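You operate a simulated robot arm through the tools that you are given. There is no shell and no other tool. Be economical: measure what you need, move in short steps, check, and stop when the job is done.

The job below is to be done with a simulated robot arm. You get a single attempt, and the scene is never put back.

## Task
Try the two bushes between the trays in the ring gauge: pass the one that sinks, rework the other.

The check looks at the end state, three seconds after you hand in, the way a careful person would. Anything else that was tipped, shoved, dropped, spilled or broken makes it a failure.

## Robot
A 6-joint arm with a two-finger parallel gripper, fixed in place. Base frame: the origin is at the foot of the arm, x ahead of it, y to its left, z up; the work surface is at about z = 0. Units: m, rad, N and s.
With the tool pointing down near the work surface it reaches from about 0.14 to 0.58 m from the base axis. Its first joint turns from -1.152 to 1.152 rad. Payload 2.1 kg.
Tool frame: the origin (TCP) lies between the finger pads and is the grasp point; the fingertips stand 0.03 m ahead of it; z points along the fingers, y is the line along which they close. The gripper opens to 0.094 m. The fingers are 0.028 m wide and 0.01 m thick; the gripper's body (0.05 by 0.096 m) begins 0.055 m behind the TCP.
Orientation is that of the tool frame in the base frame, as a unit quaternion [x, y, z, w]. With the fingers straight down and closing along the base's y, the tool's x points along the base's -x, its y along +y and its z along -z.

## Interface
- The arm moves only by the tool jog_arm. Its argument "rows" is a list of rows, each an object (a shift or turn left out is 0, a gripper value left out holds the last) with "jaw": the finger opening in m, from 0 to 0.094; "dp": the shift along the base's x, y, z in m, a list of three; "delta_rot": the turn, a rotation vector about the base's x, y, z in rad, a list of three. In form: [{"jaw": jaw, "dp": [dx, dy, dz], "delta_rot": [ax, ay, az]}, ...]. A call has 1 to 10 rows; each row shifts and turns the commanded pose from where the row before left it. Rows are played at 5 a second. More than 0.05 m and 0.15 rad between two rows, or a gripper value outside its range, and nothing of the call is played. Where a pose cannot be reached the arm comes as near as it can. A force on the tool above 70 N (or 10 N above the force at the start of the call, whichever is more), or a blocked arm, ends the call early, and 0.2 s more pass. The fingers move at their own pace (about 0.072 m/s each) and stop on an object; they squeeze with about 42 N. The grip force told is the motor's: it shows also when the fingers shut on nothing. Time passes only in rows, and 0.2 s behind the last, so rows that do not move let the fingers close. It gives the time, the measured TCP pose, the force on the tool (base axes), the opening and the grip force at its end, in the units of the frame above (readings bear some noise), with the torque about the TCP (base axes, N m) and any sound that the robot's microphone picked up, and new pictures: "pictures" is both (left out), scene, wrist or none.
- Cameras (640 x 400 px; columns grow to the right, rows downward): "scene" is fixed at [0.0661, -0.3907, 0.4688]; the picture's right is [0.61, -0.79, 0.00], its down [-0.56, -0.44, -0.70] and it looks along [0.55, 0.43, -0.72] (base axes); focal length 214 px, centre (320, 200). "wrist" rides on the gripper at [0.076, 0.014, -0.102] in the tool frame; the picture's right is [-0.18, 0.98, 0.00], its down [-0.75, -0.14, -0.64] and it looks along [-0.63, -0.12, 0.77] (tool axes); focal length 243 px, centre (320, 200). There is no depth. A picture from a camera that has moved, and an enlarged one, comes with that camera's place and axes in the base frame and with its lens.
- close_up(camera, box): a new picture of the part [left, top, right, bottom] of that camera's present view, enlarged. The clock stands still meanwhile.
- hand_in(): hands the job in; it is judged then, once.

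Work in short steps. Places have to be worked out from the pictures, the camera data and where the tool is seen: move nearer, look again, correct. Check each grasp and each placing, and mend what went wrong. You have 120 turns and 200 pictures in all, those below and enlarged ones among them. Open the gripper and draw the arm clear of the work before you hand the job in, unless the task says otherwise; then end with one line.

The tools are called after "Emit:" as name(argument=value, ...) on one line, values as JSON. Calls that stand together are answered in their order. jog_arm: Moves the arm, as the interface text tells. Its arguments: {"type":"object","properties":{"rows":{"type":"array","items":{"type":"object","properties":{"jaw":{"type":"number"},"dp":{"type":"array","items":{"type":"number"}},"delta_rot":{"type":"array","items":{"type":"number"}}}}},"pictures":{"type":"string","enum":["both","scene","wrist","none"]}},"required":["rows"]} The other tools are called the same way: close_up (camera, box) takes an enlarged picture of a part of a camera's view; hand_in () hands the job in.

At the start:

```text
clock: 0.0
ee_pos: [0.202, -0.1801, 0.3081]
tool_rot: [-0.001, 1.0, 0.0, 0.0]
ft_force: [0.5, -0.4, 0.2]
ft_torque: [-0.01, -0.03, 0.02]
gripper_width: 0.0943
grip_force: 0.0
```

scene: 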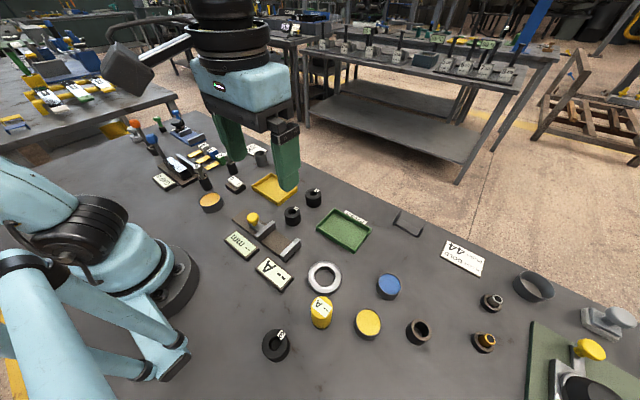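
wrist: 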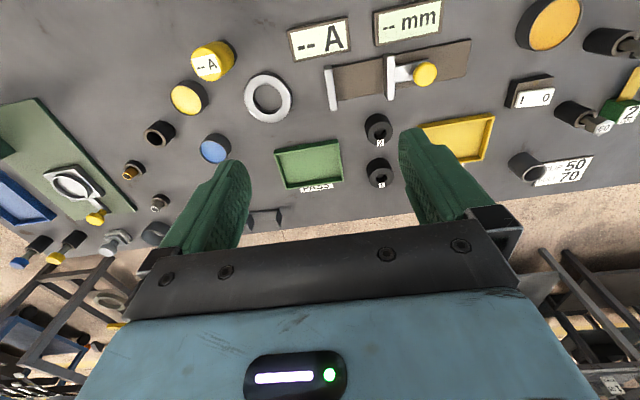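

I see two small black bushes between the green PASS tray and the yellow tray, and a silver ring. I'll enlarge both views to measure.

Emit:
close_up(camera="scene", box=[220, 160, 400, 310])

Emit:
close_up(camera="wrist", box=[230, 60, 510, 235])

```text
2.67 times, centred on (310, 235) of scene
camera zoom: at [0.0661, -0.3907, 0.4688], right [0.61, -0.79, 0.0], down [-0.56, -0.44, -0.7], along [0.55, 0.43, -0.72], focal length 572 px, centre (347, 107)
```

zoom: 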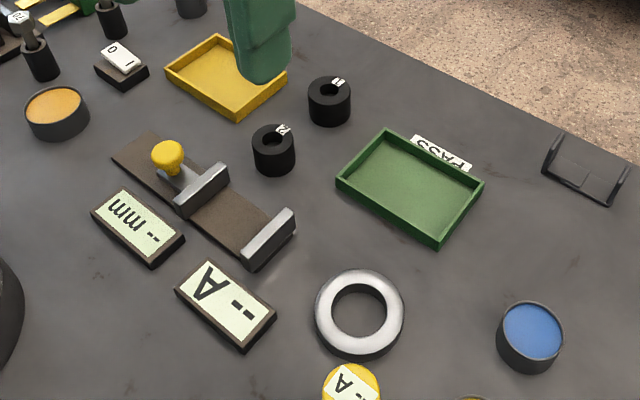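

```text
2.29 times, centred on (370, 148) of wrist
camera zoom: at [0.1264, -0.165, 0.4102], right [0.18, 0.98, 0.0], down [0.75, -0.14, 0.64], along [0.63, -0.12, -0.77], focal length 555 px, centre (206, 320)
```

zoom: 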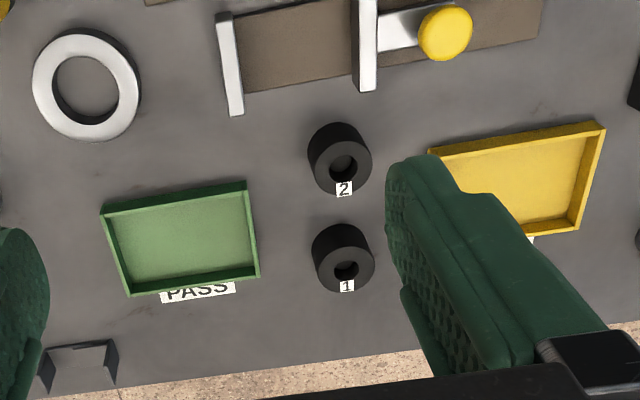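

The bushes come out at about (0.32,-0.10) and (0.41,-0.10), and the silver ring at about (0.23,-0.27). Before moving I'll check the other ring-like objects and the labels.

Emit:
close_up(camera="scene", box=[240, 240, 440, 370])

Emit:
close_up(camera="scene", box=[400, 220, 640, 380])

Emit:
close_up(camera="scene", box=[110, 90, 330, 240])

```text
3.08 times, centred on (340, 305) of scene
camera zoom: at [0.0661, -0.3907, 0.4688], right [0.61, -0.79, 0.0], down [-0.56, -0.44, -0.7], along [0.55, 0.43, -0.72], focal length 660 px, centre (258, -123)
```

zoom: 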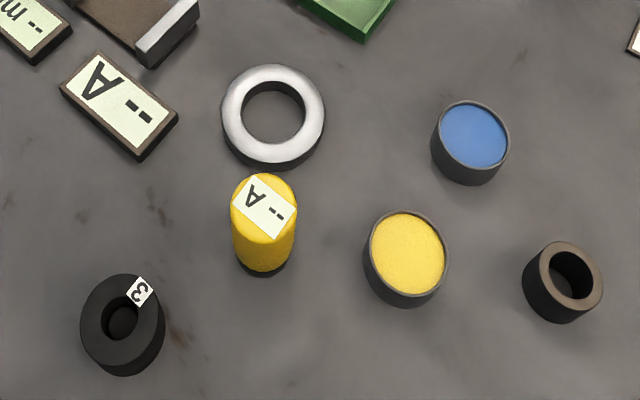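

```text
2.50 times, centred on (520, 300) of scene
camera zoom: at [0.0661, -0.3907, 0.4688], right [0.61, -0.79, 0.0], down [-0.56, -0.44, -0.7], along [0.55, 0.43, -0.72], focal length 536 px, centre (-180, -50)
```

zoom: 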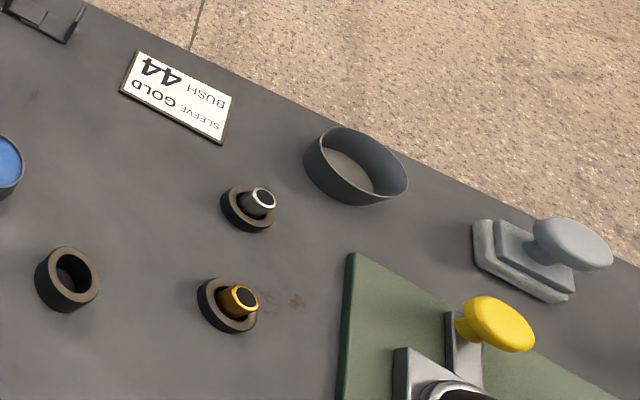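

```text
2.67 times, centred on (220, 165) of scene
camera zoom: at [0.0661, -0.3907, 0.4688], right [0.61, -0.79, 0.0], down [-0.56, -0.44, -0.7], along [0.55, 0.43, -0.72], focal length 572 px, centre (587, 293)
```

zoom: 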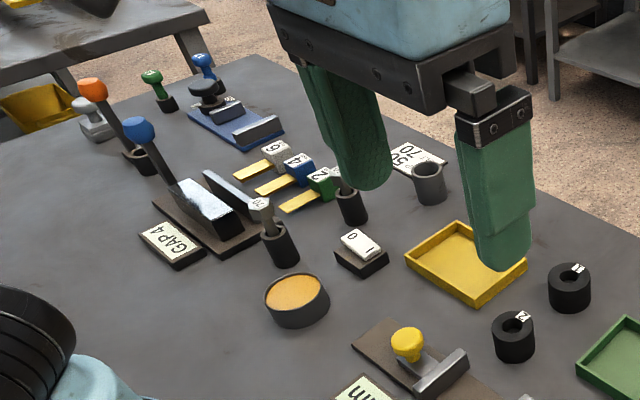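

The silver ring is the only plain gauge ring, and bush 3 isn't one of those between the trays. I'll move over bush 2, staying high, and look again.

Emit:
jog_arm(rows=[{"dp": [0.04, 0.03, -0.03]}, {"dp": [0.04, 0.03, -0.03]}, {"dp": [0.036, 0.022, -0.04]}, {"dp": [0, 0, -0.03]}, {}])

Emit:
close_up(camera="wrist", box=[160, 0, 480, 200])

```text
refused: row 1 steps farther than a row can; nothing moved
```

```text
2.00 times, centred on (320, 100) of wrist
camera zoom: at [0.1264, -0.165, 0.4102], right [0.18, 0.98, 0.0], down [0.75, -0.14, 0.64], along [0.63, -0.12, -0.77], focal length 485 px, centre (320, 400)
```

zoom: 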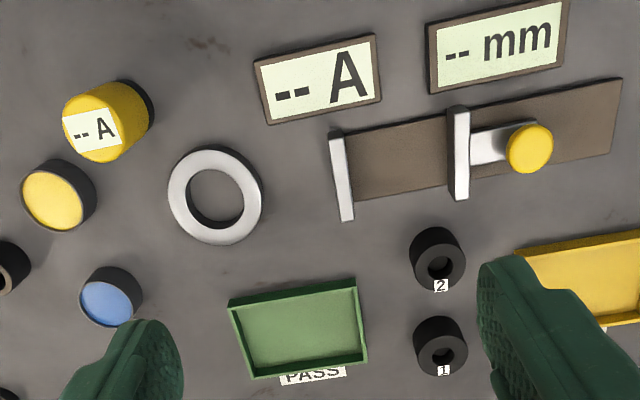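

The first row was longer than 0.05 m in total, so nothing moved. I'll repeat the move with smaller rows.

Emit:
jog_arm(rows=[{"dp": [0.03, 0.02, -0.025]}, {"dp": [0.03, 0.02, -0.025]}, {"dp": [0.03, 0.02, -0.025]}, {"dp": [0.026, 0.022, -0.025]}, {}])

```text
clock: 1.2
ee_pos: [0.321, -0.0956, 0.2074]
tool_rot: [0.0, 1.0, 0.0, 0.0]
ft_force: [0.7, 0.2, 0.4]
ft_torque: [0.0, 0.0, -0.01]
gripper_width: 0.094
grip_force: 0.0
camera wrist: at [0.2443, -0.0816, 0.3097], right [0.18, 0.98, 0.0], down [0.75, -0.14, 0.64], along [0.63, -0.12, -0.77], focal length 243 px, centre (320, 200)
```

scene: 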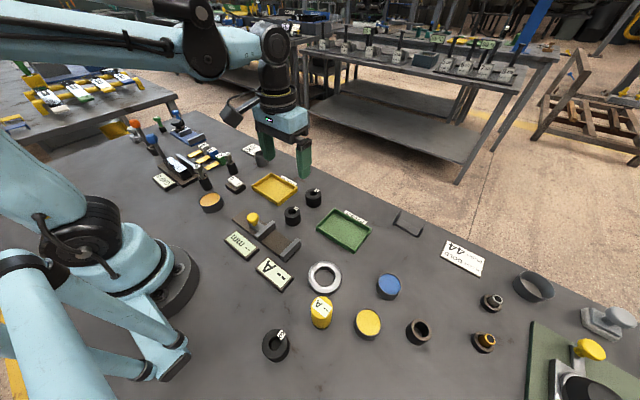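
wrist: 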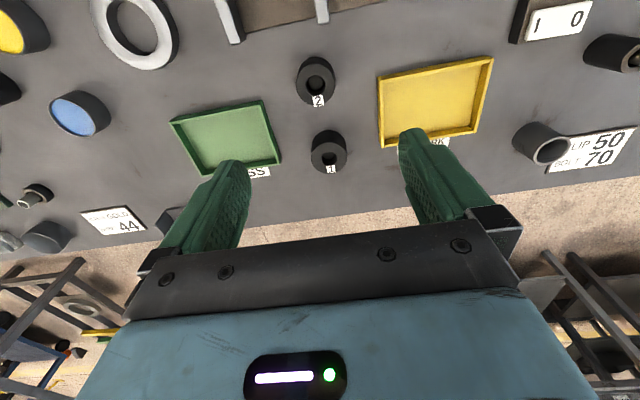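

Now a close look at the bushes and trays from here.

Emit:
close_up(camera="wrist", box=[260, 40, 400, 190])

Emit:
close_up(camera="wrist", box=[160, 0, 510, 200])

Emit:
close_up(camera="scene", box=[270, 170, 350, 240])

```text
2.67 times, centred on (330, 115) of wrist
camera zoom: at [0.2443, -0.0816, 0.3097], right [0.18, 0.98, 0.0], down [0.75, -0.14, 0.64], along [0.63, -0.12, -0.77], focal length 647 px, centre (293, 427)
```

zoom: 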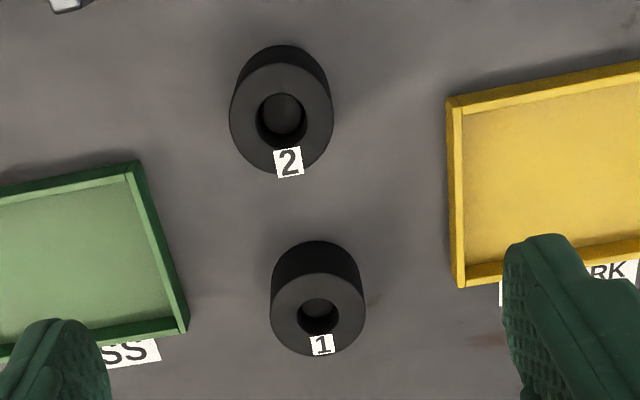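

```text
1.83 times, centred on (335, 100) of wrist
camera zoom: at [0.2443, -0.0816, 0.3097], right [0.18, 0.98, 0.0], down [0.75, -0.14, 0.64], along [0.63, -0.12, -0.77], focal length 444 px, centre (293, 383)
```

zoom: 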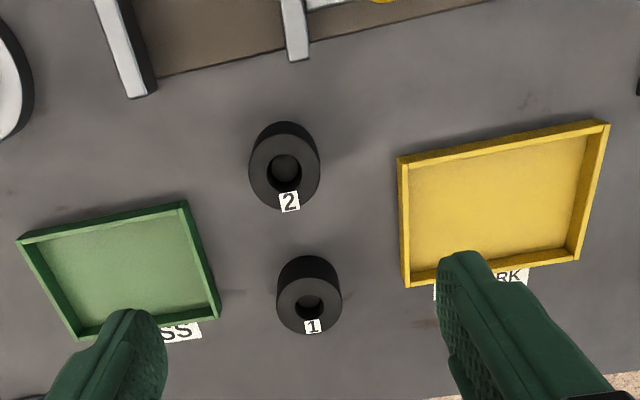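

```text
5.71 times, centred on (310, 205) of scene
camera zoom: at [0.0661, -0.3907, 0.4688], right [0.61, -0.79, 0.0], down [-0.56, -0.44, -0.7], along [0.55, 0.43, -0.72], focal length 1226 px, centre (377, 171)
```

zoom: 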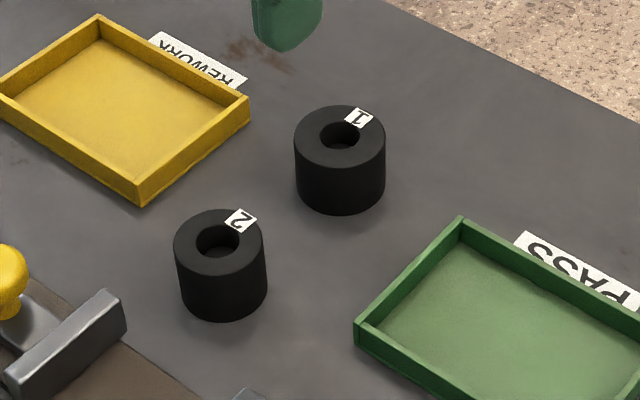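

Stereo puts bush 2 at about (0.314,-0.100) and bush 1 at about (0.404,-0.101), both about 0.033 m tall. I'll go down over bush 2, stopping above it to check alignment.

Emit:
jog_arm(rows=[{"jaw": 0.075, "dp": [-0.004, -0.003, -0.04]}, {"dp": [0, 0, -0.04]}, {"dp": [0, 0, -0.03]}, {}, {}])

Emit:
close_up(camera="scene", box=[250, 140, 370, 250])

```text
clock: 2.4
ee_pos: [0.3168, -0.1015, 0.0984]
tool_rot: [-0.001, 1.0, 0.0, 0.0]
ft_force: [0.3, 0.2, -0.7]
ft_torque: [0.02, 0.0, -0.01]
gripper_width: 0.075
grip_force: 0.0
camera wrist: at [0.2398, -0.0851, 0.2005], right [0.18, 0.98, 0.0], down [0.75, -0.14, 0.64], along [0.63, -0.12, -0.77], focal length 243 px, centre (320, 200)
```

scene: 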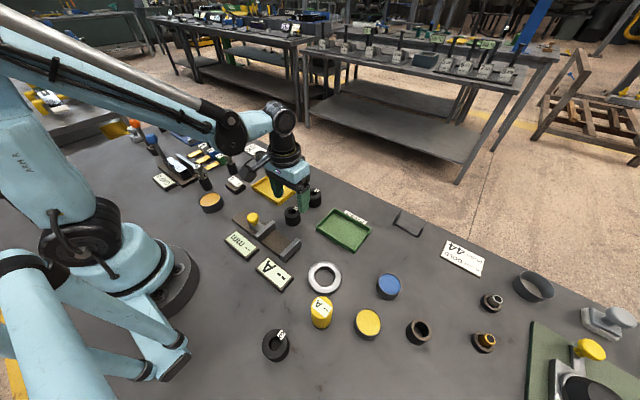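
wrist: 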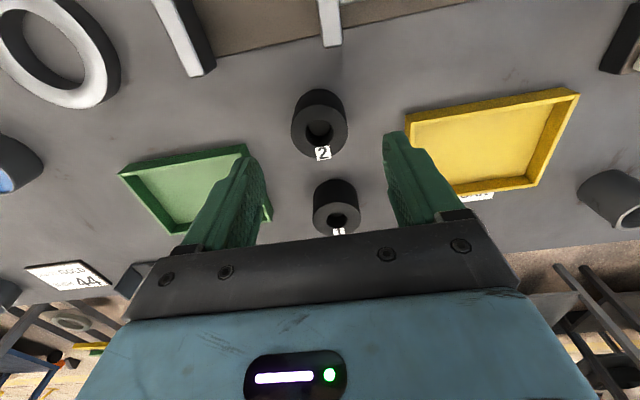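

```text
3.64 times, centred on (310, 195) of scene
camera zoom: at [0.0661, -0.3907, 0.4688], right [0.61, -0.79, 0.0], down [-0.56, -0.44, -0.7], along [0.55, 0.43, -0.72], focal length 780 px, centre (356, 218)
```

zoom: 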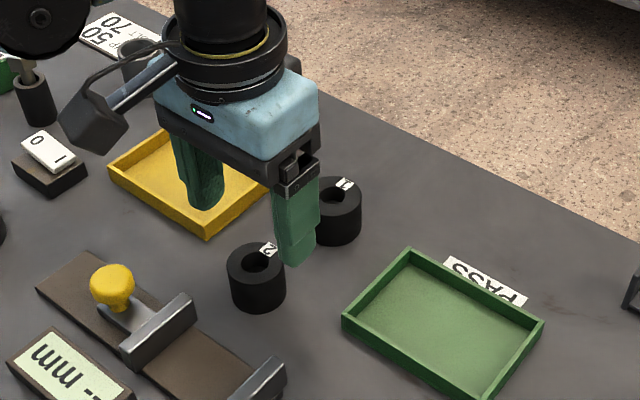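

From the wrist view the bush is about 4 mm nearer the base than the TCP, with y aligned. I'll correct, lower until the tips are about 20 mm above the table, and close gently.

Emit:
jog_arm(rows=[{"dp": [-0.004, 0, -0.024]}, {"dp": [0, 0, -0.023]}, {}])

Emit:
close_up(camera="scene", box=[250, 140, 370, 250])

```text
clock: 3.2
ee_pos: [0.3121, -0.0988, 0.0509]
tool_rot: [0.0, 1.0, 0.0, 0.0]
ft_force: [-0.1, -0.1, -0.4]
ft_torque: [0.03, -0.02, 0.04]
gripper_width: 0.075
grip_force: 0.1
camera wrist: at [0.2358, -0.084, 0.1528], right [0.18, 0.98, 0.0], down [0.75, -0.14, 0.64], along [0.63, -0.12, -0.77], focal length 243 px, centre (320, 200)
```

scene: 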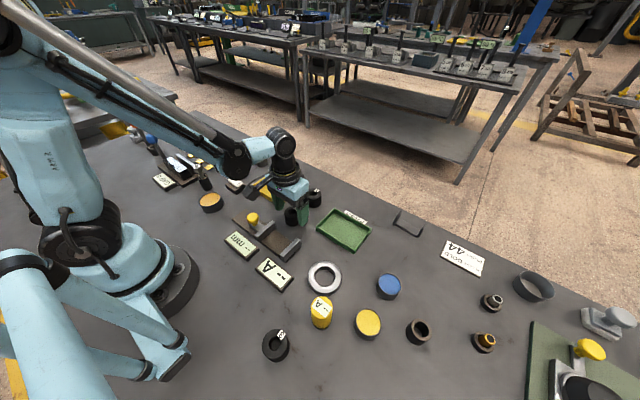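
wrist: 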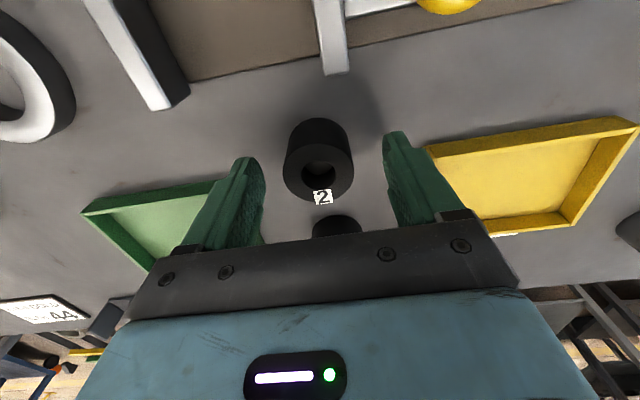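

```text
3.64 times, centred on (310, 195) of scene
camera zoom: at [0.0661, -0.3907, 0.4688], right [0.61, -0.79, 0.0], down [-0.56, -0.44, -0.7], along [0.55, 0.43, -0.72], focal length 780 px, centre (356, 218)
```

zoom: 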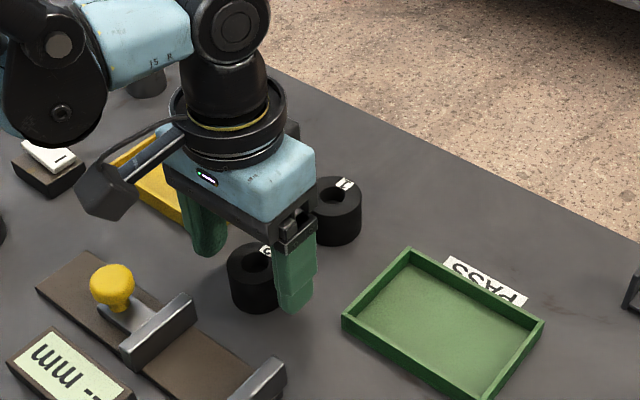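

The bush is centred between the fingers at about x 0.313. I'll close and watch the opening.

Emit:
jog_arm(rows=[{"jaw": 0.038}, {}, {}, {}])

```text
clock: 4.2
ee_pos: [0.3132, -0.0993, 0.0506]
tool_rot: [0.0, 1.0, -0.001, 0.0]
ft_force: [0.3, 0.1, 0.0]
ft_torque: [0.04, 0.0, 0.0]
gripper_width: 0.0407
grip_force: 42.7
camera wrist: at [0.2359, -0.0841, 0.153], right [0.18, 0.98, 0.0], down [0.75, -0.14, 0.64], along [0.63, -0.12, -0.77], focal length 243 px, centre (320, 200)
```

scene: 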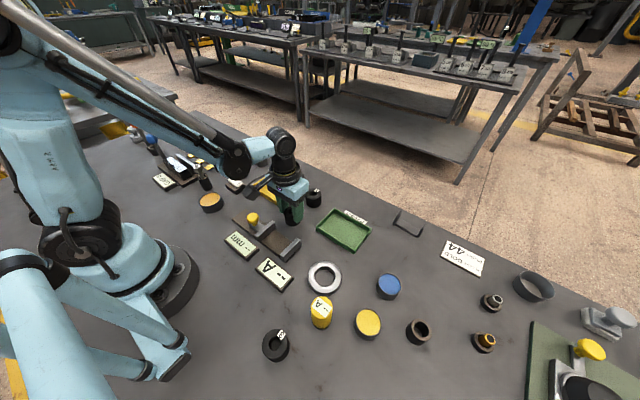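
wrist: 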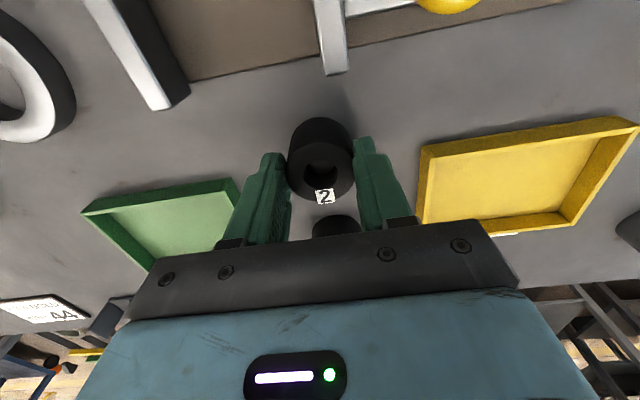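

Bush 2 is held with the opening at 40.7 mm. I'll lift it and carry it to a hover over the ring.

Emit:
jog_arm(rows=[{"dp": [0, 0, 0.04]}, {"dp": [0, 0, 0.04]}, {"dp": [-0.02, -0.042, 0]}, {"dp": [-0.02, -0.042, 0]}, {"dp": [-0.02, -0.042, 0]}, {"dp": [-0.02, -0.044, 0]}, {}, {}])

Emit:
close_up(camera="wrist", box=[220, 40, 420, 200])

Emit:
close_up(camera="scene", box=[250, 200, 400, 320])

```text
clock: 6.0
ee_pos: [0.2315, -0.2716, 0.1296]
tool_rot: [0.0, 1.0, -0.001, -0.001]
ft_force: [-0.8, -0.3, -1.1]
ft_torque: [-0.03, 0.03, 0.02]
gripper_width: 0.0407
grip_force: 42.2
camera wrist: at [0.1543, -0.2569, 0.2319], right [0.18, 0.98, 0.0], down [0.75, -0.14, 0.64], along [0.63, -0.12, -0.77], focal length 243 px, centre (320, 200)
```

scene: 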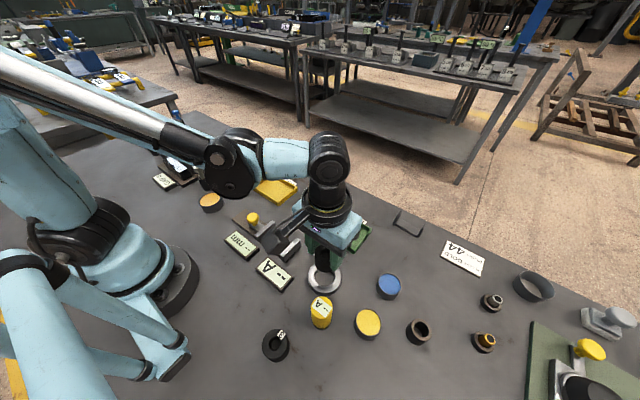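
wrist: 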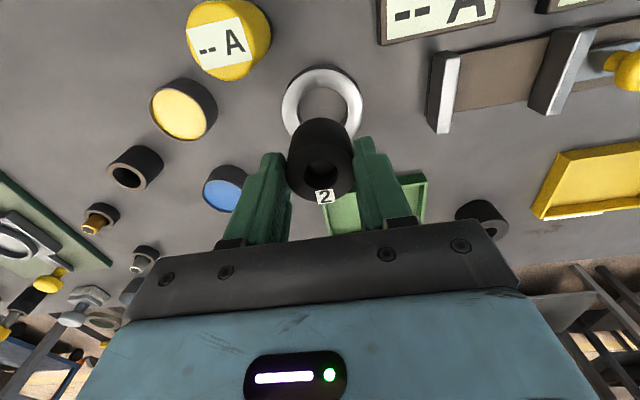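

```text
2.50 times, centred on (320, 120) of wrist
camera zoom: at [0.1543, -0.2569, 0.2319], right [0.18, 0.98, 0.0], down [0.75, -0.14, 0.64], along [0.63, -0.12, -0.77], focal length 606 px, centre (320, 400)
```

zoom: 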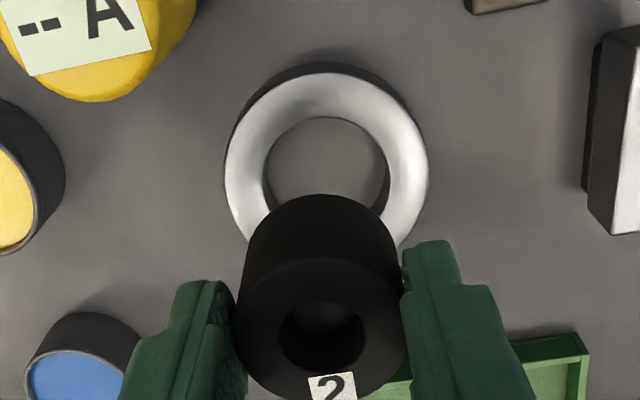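

```text
3.33 times, centred on (325, 260) of scene
camera zoom: at [0.0661, -0.3907, 0.4688], right [0.61, -0.79, 0.0], down [-0.56, -0.44, -0.7], along [0.55, 0.43, -0.72], focal length 715 px, centre (303, 0)
```

zoom: 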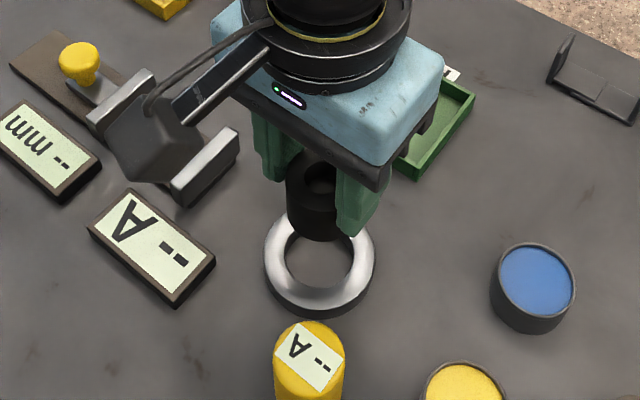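

The ring's centre is about 2 mm in +y from the held bush, with x aligned. I'll lower so the bush bottom is just above the ring and look again.

Emit:
jog_arm(rows=[{"dp": [-0.0005, 0.002, -0.03]}, {"dp": [0, 0, -0.025]}, {}, {}])

Emit:
close_up(camera="wrist", box=[240, 60, 400, 210])

Emit:
close_up(camera="scene", box=[280, 220, 370, 310])

```text
clock: 7.0
ee_pos: [0.2299, -0.2709, 0.0744]
tool_rot: [0.001, 1.0, 0.0, 0.0]
ft_force: [-0.2, 0.1, -1.6]
ft_torque: [0.03, -0.01, 0.0]
gripper_width: 0.0408
grip_force: 42.1
camera wrist: at [0.1521, -0.2564, 0.1763], right [0.18, 0.98, 0.0], down [0.75, -0.14, 0.64], along [0.63, -0.12, -0.77], focal length 243 px, centre (320, 200)
```

scene: 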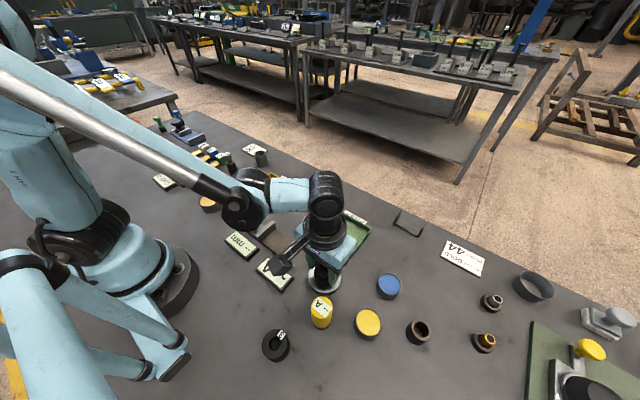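
wrist: 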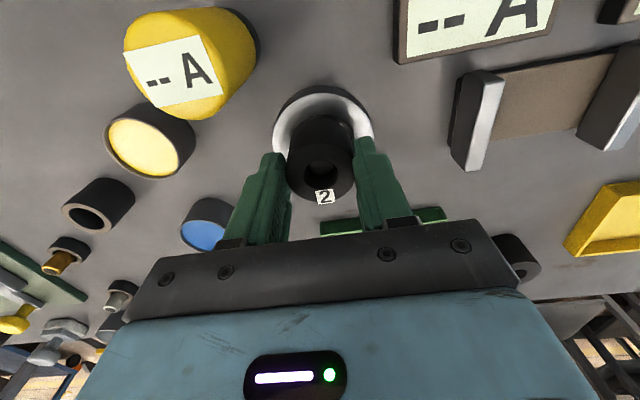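

```text
2.67 times, centred on (320, 135) of wrist
camera zoom: at [0.1521, -0.2564, 0.1763], right [0.18, 0.98, 0.0], down [0.75, -0.14, 0.64], along [0.63, -0.12, -0.77], focal length 647 px, centre (320, 373)
```

zoom: 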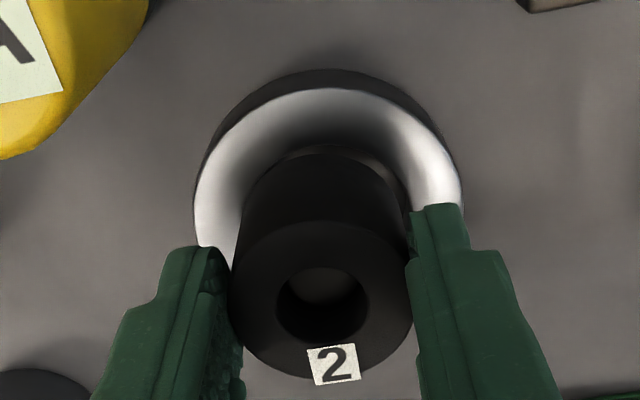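

```text
4.44 times, centred on (325, 265) of scene
camera zoom: at [0.0661, -0.3907, 0.4688], right [0.61, -0.79, 0.0], down [-0.56, -0.44, -0.7], along [0.55, 0.43, -0.72], focal length 953 px, centre (298, -89)
```

zoom: 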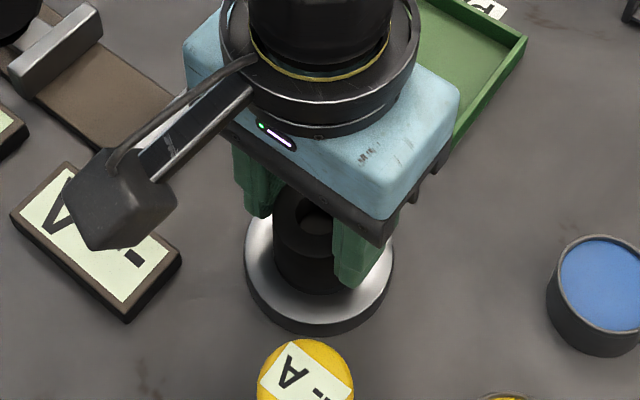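

Comparing bush and ring outlines, the ring centre looks about 2.5 mm in +x and 1 mm in +y from the bush. I'll correct and lower in small steps, watching force.

Emit:
jog_arm(rows=[{"dp": [0.0025, 0.001, 0]}, {"dp": [0, 0, -0.004]}, {"dp": [0, 0, -0.004]}, {"dp": [0, 0, -0.003]}, {}], pictures="none")

Emit:
close_up(camera="wrist", box=[240, 60, 400, 210])

Emit:
close_up(camera="scene", box=[280, 220, 370, 310])

```text
clock: 8.2
ee_pos: [0.2326, -0.2675, 0.0644]
tool_rot: [0.001, 1.0, 0.0, 0.0]
ft_force: [-0.5, 0.1, -0.1]
ft_torque: [-0.01, -0.01, -0.04]
gripper_width: 0.0407
grip_force: 41.8
```

```text
2.67 times, centred on (320, 135) of wrist
camera zoom: at [0.1563, -0.2536, 0.1672], right [0.18, 0.98, 0.0], down [0.75, -0.14, 0.64], along [0.63, -0.12, -0.77], focal length 647 px, centre (320, 373)
```

zoom: 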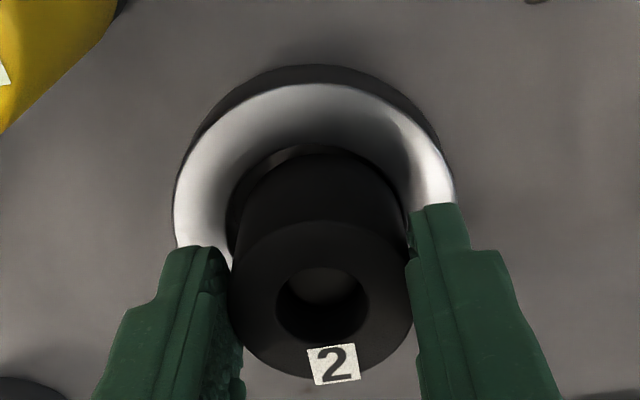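

```text
4.44 times, centred on (325, 265) of scene
camera zoom: at [0.0661, -0.3907, 0.4688], right [0.61, -0.79, 0.0], down [-0.56, -0.44, -0.7], along [0.55, 0.43, -0.72], focal length 953 px, centre (298, -89)
```

zoom: 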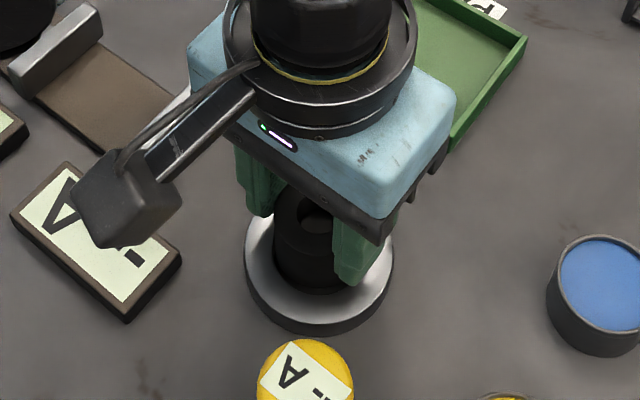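

The bush is now at the bore mouth without contact, about 1.5–2 mm too far in +y. I'll correct that and keep lowering.

Emit:
jog_arm(rows=[{"dp": [0, -0.0015, 0]}, {"dp": [0, 0, -0.003]}, {"dp": [0, 0, -0.003]}, {}], pictures="none")

Emit:
close_up(camera="wrist", box=[240, 60, 400, 210])

```text
clock: 9.2
ee_pos: [0.2329, -0.2712, 0.0579]
tool_rot: [-0.001, 1.0, -0.001, 0.0]
ft_force: [0.2, -0.8, -1.0]
ft_torque: [0.01, 0.0, 0.01]
gripper_width: 0.0408
grip_force: 42.0
```

```text
2.67 times, centred on (320, 135) of wrist
camera zoom: at [0.1561, -0.2554, 0.161], right [0.18, 0.98, 0.0], down [0.75, -0.14, 0.64], along [0.63, -0.12, -0.77], focal length 647 px, centre (320, 373)
```

zoom: 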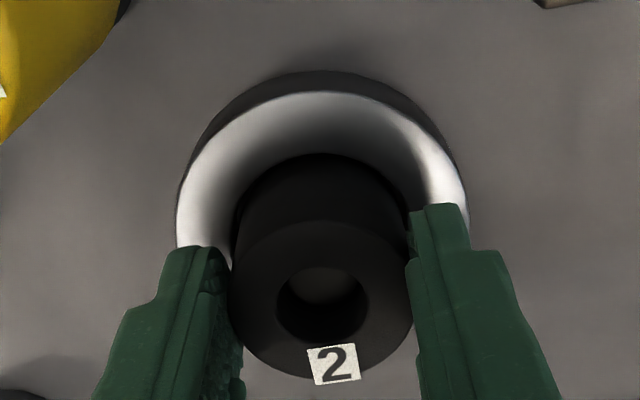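

It is entering the bore with no resistance (the force stays near 1 N). I'll lower a bit more and then release with a modest opening so it can drop.

Emit:
jog_arm(rows=[{"dp": [0, 0, -0.003]}, {"dp": [0, 0, -0.002]}, {}, {"jaw": 0.055}, {}, {}, {"dp": [0, 0, 0.03]}, {"dp": [0, 0, 0.03]}, {}])

Emit:
close_up(camera="wrist", box=[220, 40, 420, 200])

Emit:
close_up(camera="scene", box=[280, 220, 370, 310])

```text
clock: 11.2
ee_pos: [0.2325, -0.27, 0.1149]
tool_rot: [-0.001, 1.0, 0.0, 0.0]
ft_force: [-0.1, 0.7, 0.6]
ft_torque: [0.02, -0.01, -0.04]
gripper_width: 0.0551
grip_force: 0.0
camera wrist: at [0.1563, -0.2552, 0.2159], right [0.18, 0.98, 0.0], down [0.75, -0.14, 0.64], along [0.63, -0.12, -0.77], focal length 243 px, centre (320, 200)
```

scene: 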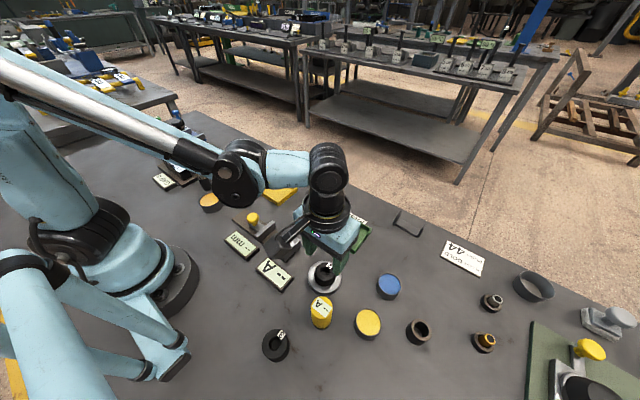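
wrist: 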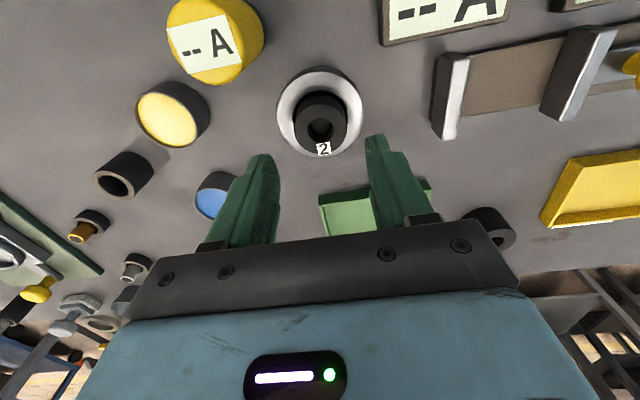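

```text
2.50 times, centred on (320, 120) of wrist
camera zoom: at [0.1563, -0.2552, 0.2159], right [0.18, 0.98, 0.0], down [0.75, -0.14, 0.64], along [0.63, -0.12, -0.77], focal length 606 px, centre (320, 400)
```

zoom: 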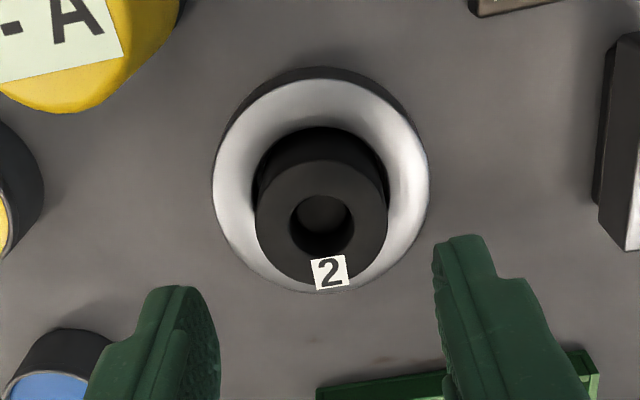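

```text
4.44 times, centred on (325, 265) of scene
camera zoom: at [0.0661, -0.3907, 0.4688], right [0.61, -0.79, 0.0], down [-0.56, -0.44, -0.7], along [0.55, 0.43, -0.72], focal length 953 px, centre (298, -89)
```

zoom: 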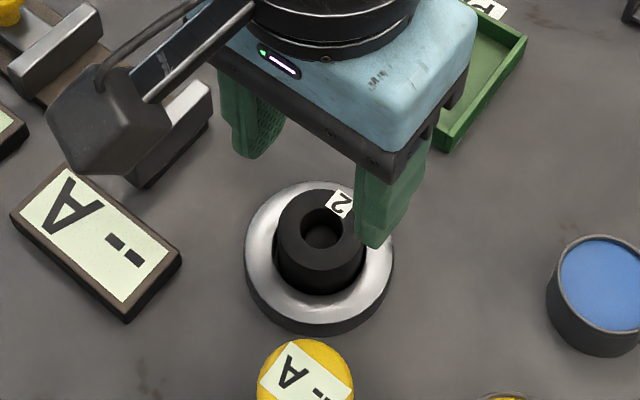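

Bush 2 has sunk right into the ring, with only its upper part showing, so it passes. I'll grip it again at the same pose and lift it straight out.

Emit:
jog_arm(rows=[{"dp": [0, 0, -0.03]}, {"dp": [0, 0, -0.03]}, {"dp": [0, 0, -0.001]}, {"jaw": 0.038}, {}, {}, {"dp": [0, 0, 0.02]}, {"dp": [0, 0, 0.03]}, {"dp": [0, 0, 0.03]}, {}])

Emit:
close_up(camera="scene", box=[280, 200, 390, 310])

```text
clock: 13.4
ee_pos: [0.2315, -0.2708, 0.1332]
tool_rot: [0.0, 1.0, -0.001, 0.001]
ft_force: [0.5, 0.5, -0.7]
ft_torque: [0.0, 0.02, 0.04]
gripper_width: 0.0409
grip_force: 42.0
camera wrist: at [0.1553, -0.2562, 0.2352], right [0.18, 0.98, 0.0], down [0.75, -0.14, 0.64], along [0.63, -0.12, -0.77], focal length 243 px, centre (320, 200)
```

scene: 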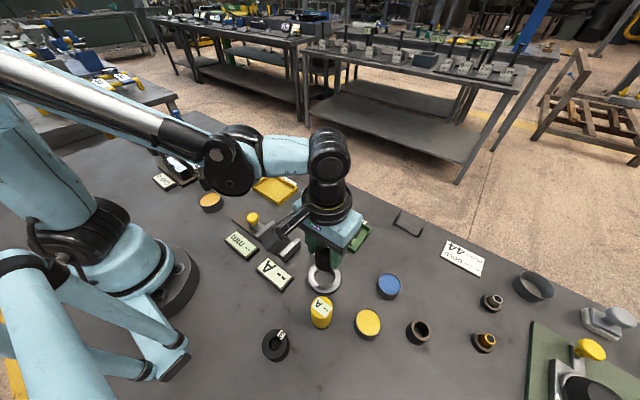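
wrist: 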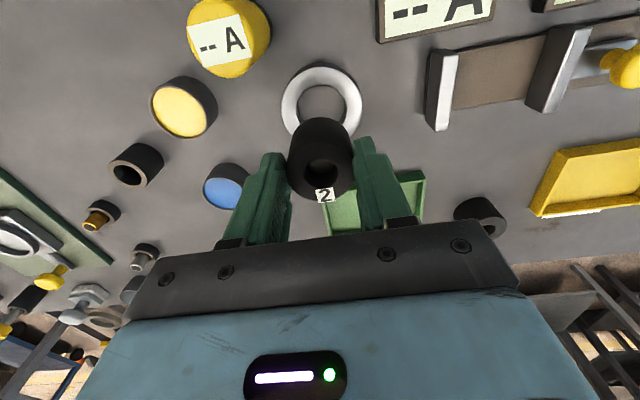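

```text
3.64 times, centred on (335, 255) of scene
camera zoom: at [0.0661, -0.3907, 0.4688], right [0.61, -0.79, 0.0], down [-0.56, -0.44, -0.7], along [0.55, 0.43, -0.72], focal length 780 px, centre (266, 0)
```

zoom: 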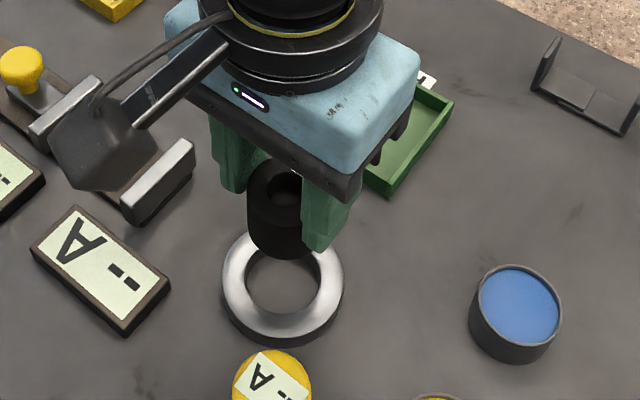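

The bush is out and the ring hasn't moved. The PASS tray's centre is at about (0.368,-0.230), so I'll carry the bush over it.

Emit:
jog_arm(rows=[{"dp": [0.045, 0.013, 0]}, {"dp": [0.045, 0.013, 0]}, {"dp": [0.046, 0.014, 0]}, {"dp": [0, 0, -0.03]}, {}, {}])

Emit:
close_up(camera="scene", box=[280, 180, 400, 270])

```text
clock: 14.8
ee_pos: [0.369, -0.2245, 0.1054]
tool_rot: [0.0, 1.0, 0.0, 0.0]
ft_force: [0.3, 0.0, -0.8]
ft_torque: [-0.01, 0.02, 0.02]
gripper_width: 0.0408
grip_force: 42.2
camera wrist: at [0.2932, -0.2105, 0.2063], right [0.18, 0.98, 0.0], down [0.75, -0.14, 0.64], along [0.63, -0.12, -0.77], focal length 243 px, centre (320, 200)
```

scene: 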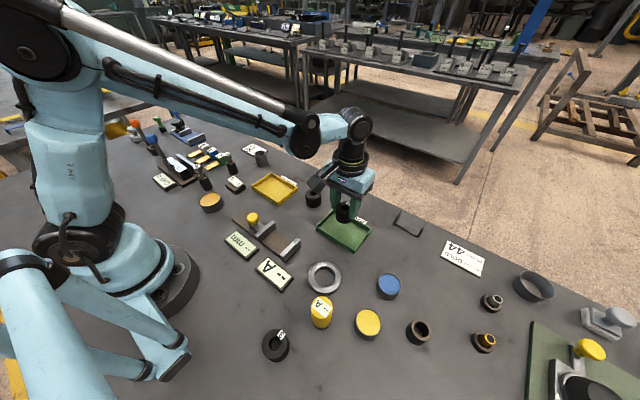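
wrist: 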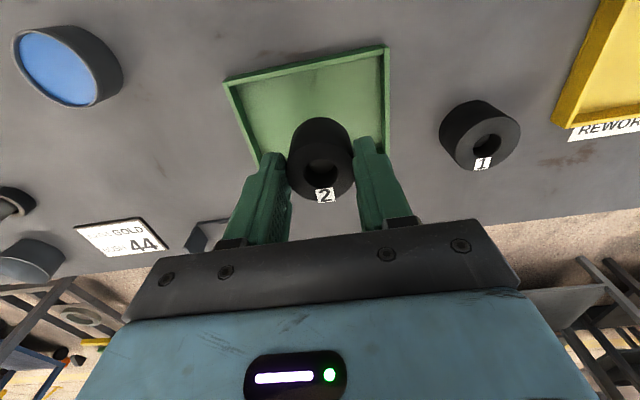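

```text
4.44 times, centred on (340, 225) of scene
camera zoom: at [0.0661, -0.3907, 0.4688], right [0.61, -0.79, 0.0], down [-0.56, -0.44, -0.7], along [0.55, 0.43, -0.72], focal length 953 px, centre (231, 89)
```

zoom: 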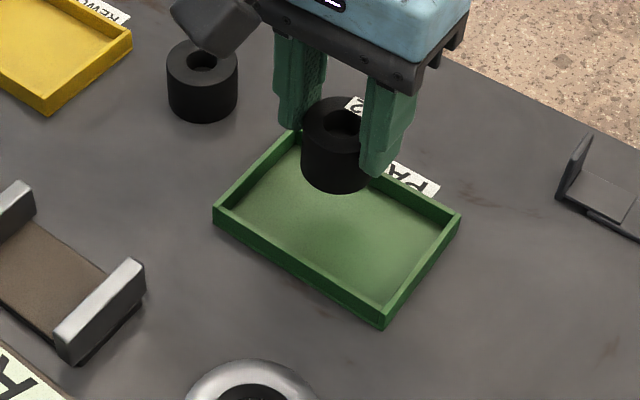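

The tray spans about x 0.327–0.41 and y -0.171 to -0.288, so the bush is nearly central. I'll shift 4 mm in -y, lower to just above the tray floor and check the force.

Emit:
jog_arm(rows=[{"dp": [0, -0.004, -0.02]}, {"dp": [0, 0, -0.02]}, {"dp": [0, 0, -0.005]}, {"dp": [0, 0, -0.002]}, {}], pictures="none")

Emit:
close_up(camera="scene", box=[280, 180, 400, 270])

```text
clock: 16.0
ee_pos: [0.3678, -0.2322, 0.0572]
tool_rot: [0.001, 1.0, 0.0, -0.001]
ft_force: [0.3, 0.0, -0.9]
ft_torque: [0.02, 0.0, 0.02]
gripper_width: 0.0409
grip_force: 42.3
```

```text
4.44 times, centred on (340, 225) of scene
camera zoom: at [0.0661, -0.3907, 0.4688], right [0.61, -0.79, 0.0], down [-0.56, -0.44, -0.7], along [0.55, 0.43, -0.72], focal length 953 px, centre (231, 89)
```

zoom: 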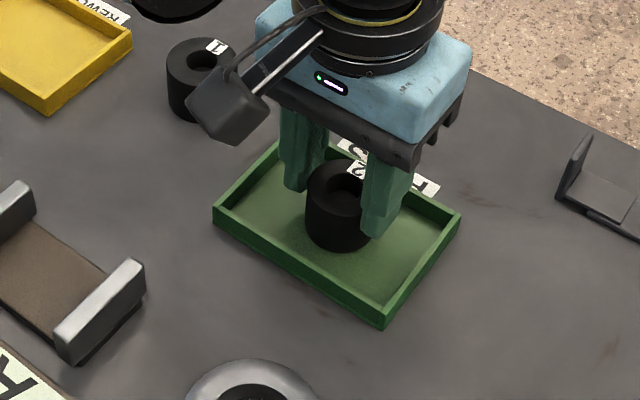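

There's no contact yet. I'll lower in 1 mm steps for the last 2–3 mm, then open and withdraw.

Emit:
jog_arm(rows=[{"dp": [0, 0, -0.001]}, {"dp": [0, 0, -0.001]}, {}, {"jaw": 0.06}, {}, {}, {"dp": [0, 0, 0.03]}, {"dp": [0, 0, 0.03]}, {"dp": [0, 0, 0.03]}, {}])

Emit:
close_up(camera="scene", box=[280, 180, 400, 270])

```text
clock: 18.2
ee_pos: [0.3684, -0.2331, 0.1451]
tool_rot: [0.0, 1.0, 0.0, 0.0]
ft_force: [0.1, -0.1, 0.3]
ft_torque: [0.0, 0.0, 0.02]
gripper_width: 0.0601
grip_force: 0.1
camera wrist: at [0.2917, -0.2179, 0.2474], right [0.18, 0.98, 0.0], down [0.75, -0.14, 0.64], along [0.63, -0.12, -0.77], focal length 243 px, centre (320, 200)
```

scene: 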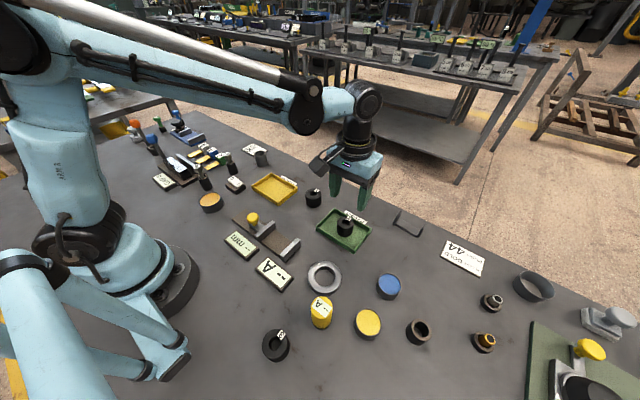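
wrist: 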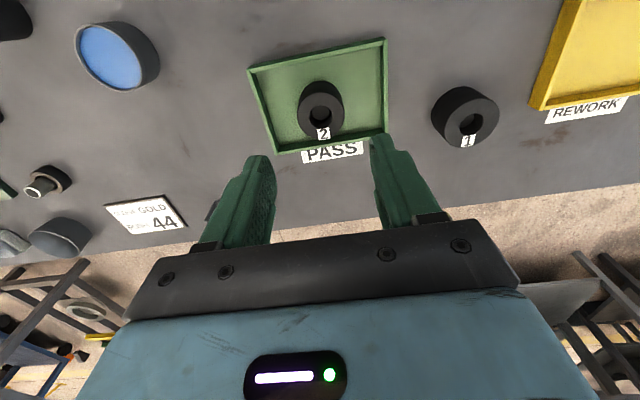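

```text
4.44 times, centred on (340, 225) of scene
camera zoom: at [0.0661, -0.3907, 0.4688], right [0.61, -0.79, 0.0], down [-0.56, -0.44, -0.7], along [0.55, 0.43, -0.72], focal length 953 px, centre (231, 89)
```

zoom: 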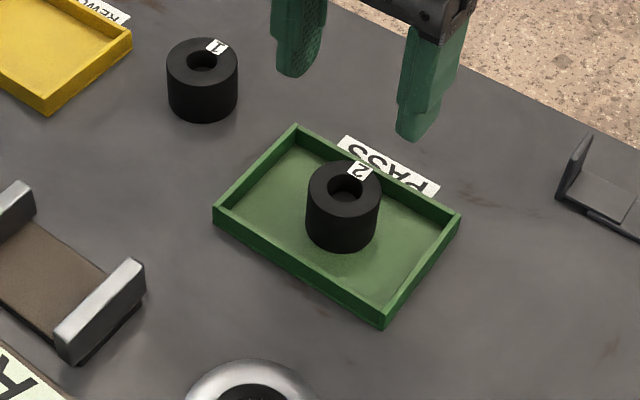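

Bush 2 is standing in the PASS tray. Next I'll hover over bush 1 at about (0.403,-0.101).

Emit:
jog_arm(rows=[{"jaw": 0.075, "dp": [0.012, 0.044, 0]}, {"dp": [0.012, 0.044, 0]}, {"dp": [0.011, 0.042, 0]}, {"dp": [0, 0, -0.045]}, {}, {}], pictures="wrist")

Emit:
close_up(camera="wrist", box=[240, 60, 400, 210])

```text
clock: 19.6
ee_pos: [0.4046, -0.1063, 0.097]
tool_rot: [-0.001, 1.0, 0.0, 0.0]
ft_force: [0.7, -0.4, -0.6]
ft_torque: [-0.02, 0.04, -0.01]
gripper_width: 0.0751
grip_force: 0.1
camera wrist: at [0.3282, -0.0916, 0.1989], right [0.18, 0.98, 0.0], down [0.75, -0.14, 0.64], along [0.63, -0.12, -0.77], focal length 243 px, centre (320, 200)
```

wrist: 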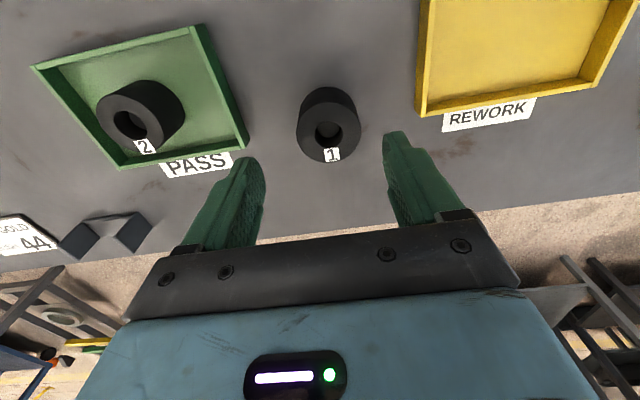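

```text
2.67 times, centred on (320, 135) of wrist
camera zoom: at [0.3282, -0.0916, 0.1989], right [0.18, 0.98, 0.0], down [0.75, -0.14, 0.64], along [0.63, -0.12, -0.77], focal length 647 px, centre (320, 373)
```

zoom: 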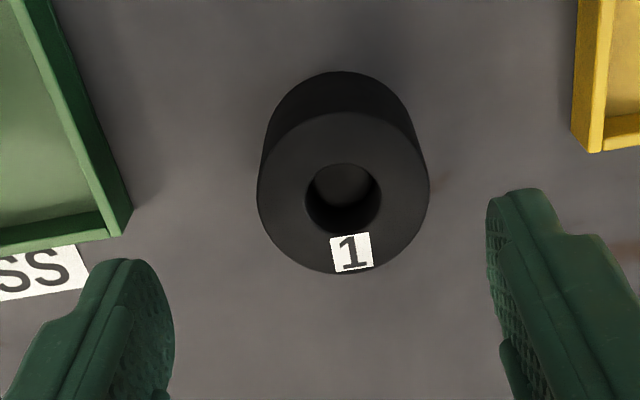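

Bush 1 sits about 6 mm in +y and 2 mm in -x of the TCP. I'll correct, lower and grip.

Emit:
jog_arm(rows=[{"dp": [-0.002, 0.006, -0.02]}, {"dp": [0, 0, -0.026]}, {}, {"jaw": 0.042}, {}, {}, {}], pictures="wrist")

Emit:
close_up(camera="scene", box=[260, 140, 380, 250])

```text
clock: 21.2
ee_pos: [0.4024, -0.0965, 0.0535]
tool_rot: [0.0, 1.0, 0.0, 0.0]
ft_force: [-0.5, -0.8, -0.4]
ft_torque: [0.01, 0.0, -0.01]
gripper_width: 0.0459
grip_force: 42.5
camera wrist: at [0.3262, -0.0817, 0.1553], right [0.18, 0.98, 0.0], down [0.75, -0.14, 0.64], along [0.63, -0.12, -0.77], focal length 243 px, centre (320, 200)
```

wrist: 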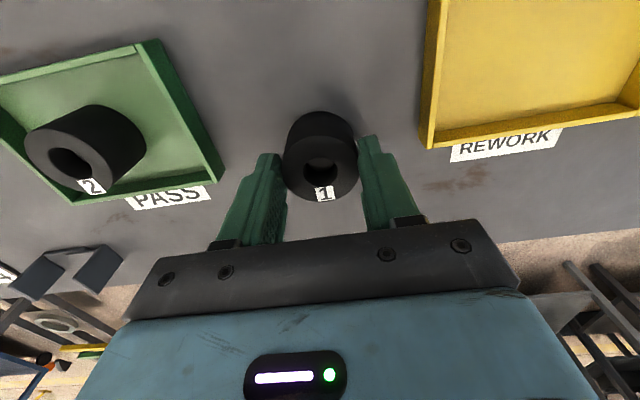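

```text
3.64 times, centred on (320, 195) of scene
camera zoom: at [0.0661, -0.3907, 0.4688], right [0.61, -0.79, 0.0], down [-0.56, -0.44, -0.7], along [0.55, 0.43, -0.72], focal length 780 px, centre (320, 218)
```

zoom: 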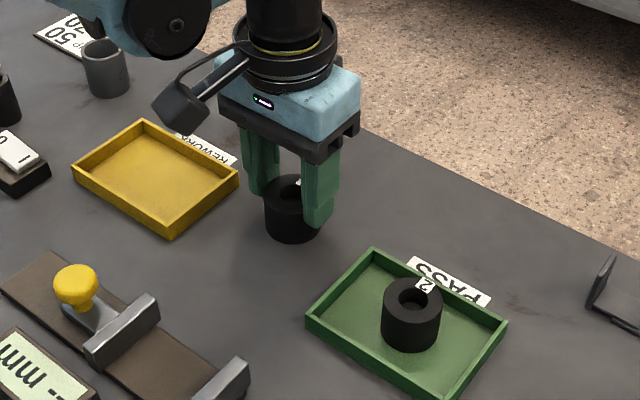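

Bush 1 is gripped at 45.9 mm, against 40.7 mm for bush 2. I'll lift it and carry it to the same spot over the ring for its trial.

Emit:
jog_arm(rows=[{"dp": [0, 0, 0.04]}, {"dp": [0, 0, 0.04]}, {"dp": [-0.034, -0.034, 0]}, {"dp": [-0.034, -0.034, 0]}, {"dp": [-0.034, -0.034, 0]}, {"dp": [-0.034, -0.035, 0]}, {"dp": [-0.033, -0.035, 0]}, {"dp": [0, 0, -0.04]}, {"dp": [0, 0, -0.015]}, {}], pictures="wrist")

Emit:
close_up(camera="wrist", box=[240, 60, 400, 210])

Emit:
close_up(camera="scene", box=[280, 220, 370, 310])

```text
clock: 23.4
ee_pos: [0.2336, -0.2711, 0.0761]
tool_rot: [0.0, 1.0, 0.0, 0.0]
ft_force: [-0.2, -0.2, -0.1]
ft_torque: [-0.02, 0.0, -0.02]
gripper_width: 0.0455
grip_force: 41.4
camera wrist: at [0.157, -0.2567, 0.1787], right [0.18, 0.98, 0.0], down [0.75, -0.14, 0.64], along [0.63, -0.12, -0.77], focal length 243 px, centre (320, 200)
```

wrist: 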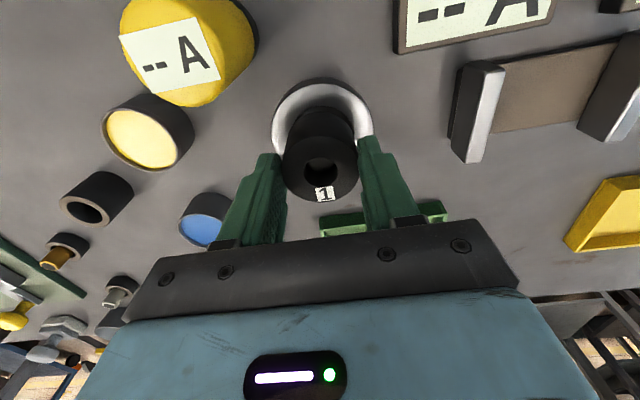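

```text
2.67 times, centred on (320, 135) of wrist
camera zoom: at [0.157, -0.2567, 0.1787], right [0.18, 0.98, 0.0], down [0.75, -0.14, 0.64], along [0.63, -0.12, -0.77], focal length 647 px, centre (320, 373)
```

zoom: 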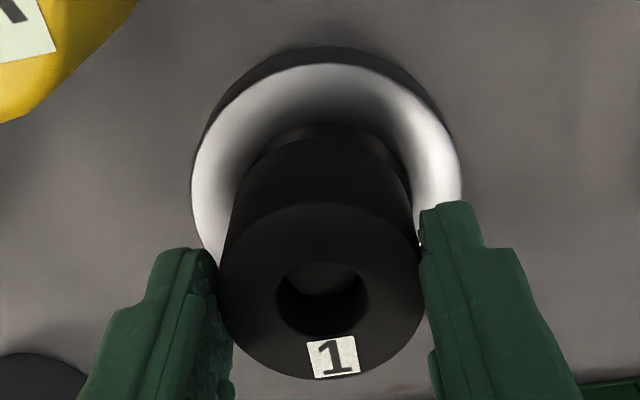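

```text
4.44 times, centred on (325, 265) of scene
camera zoom: at [0.0661, -0.3907, 0.4688], right [0.61, -0.79, 0.0], down [-0.56, -0.44, -0.7], along [0.55, 0.43, -0.72], focal length 953 px, centre (298, -89)
```

zoom: 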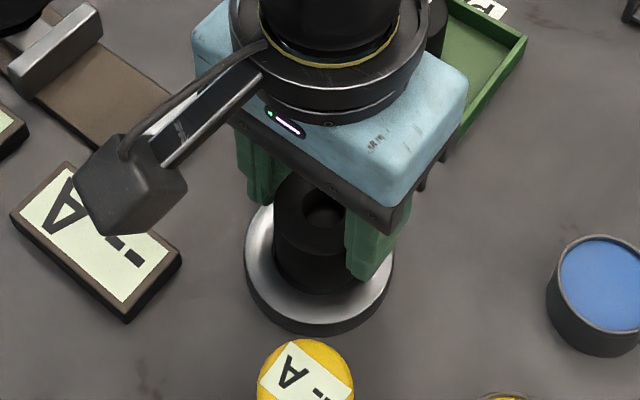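

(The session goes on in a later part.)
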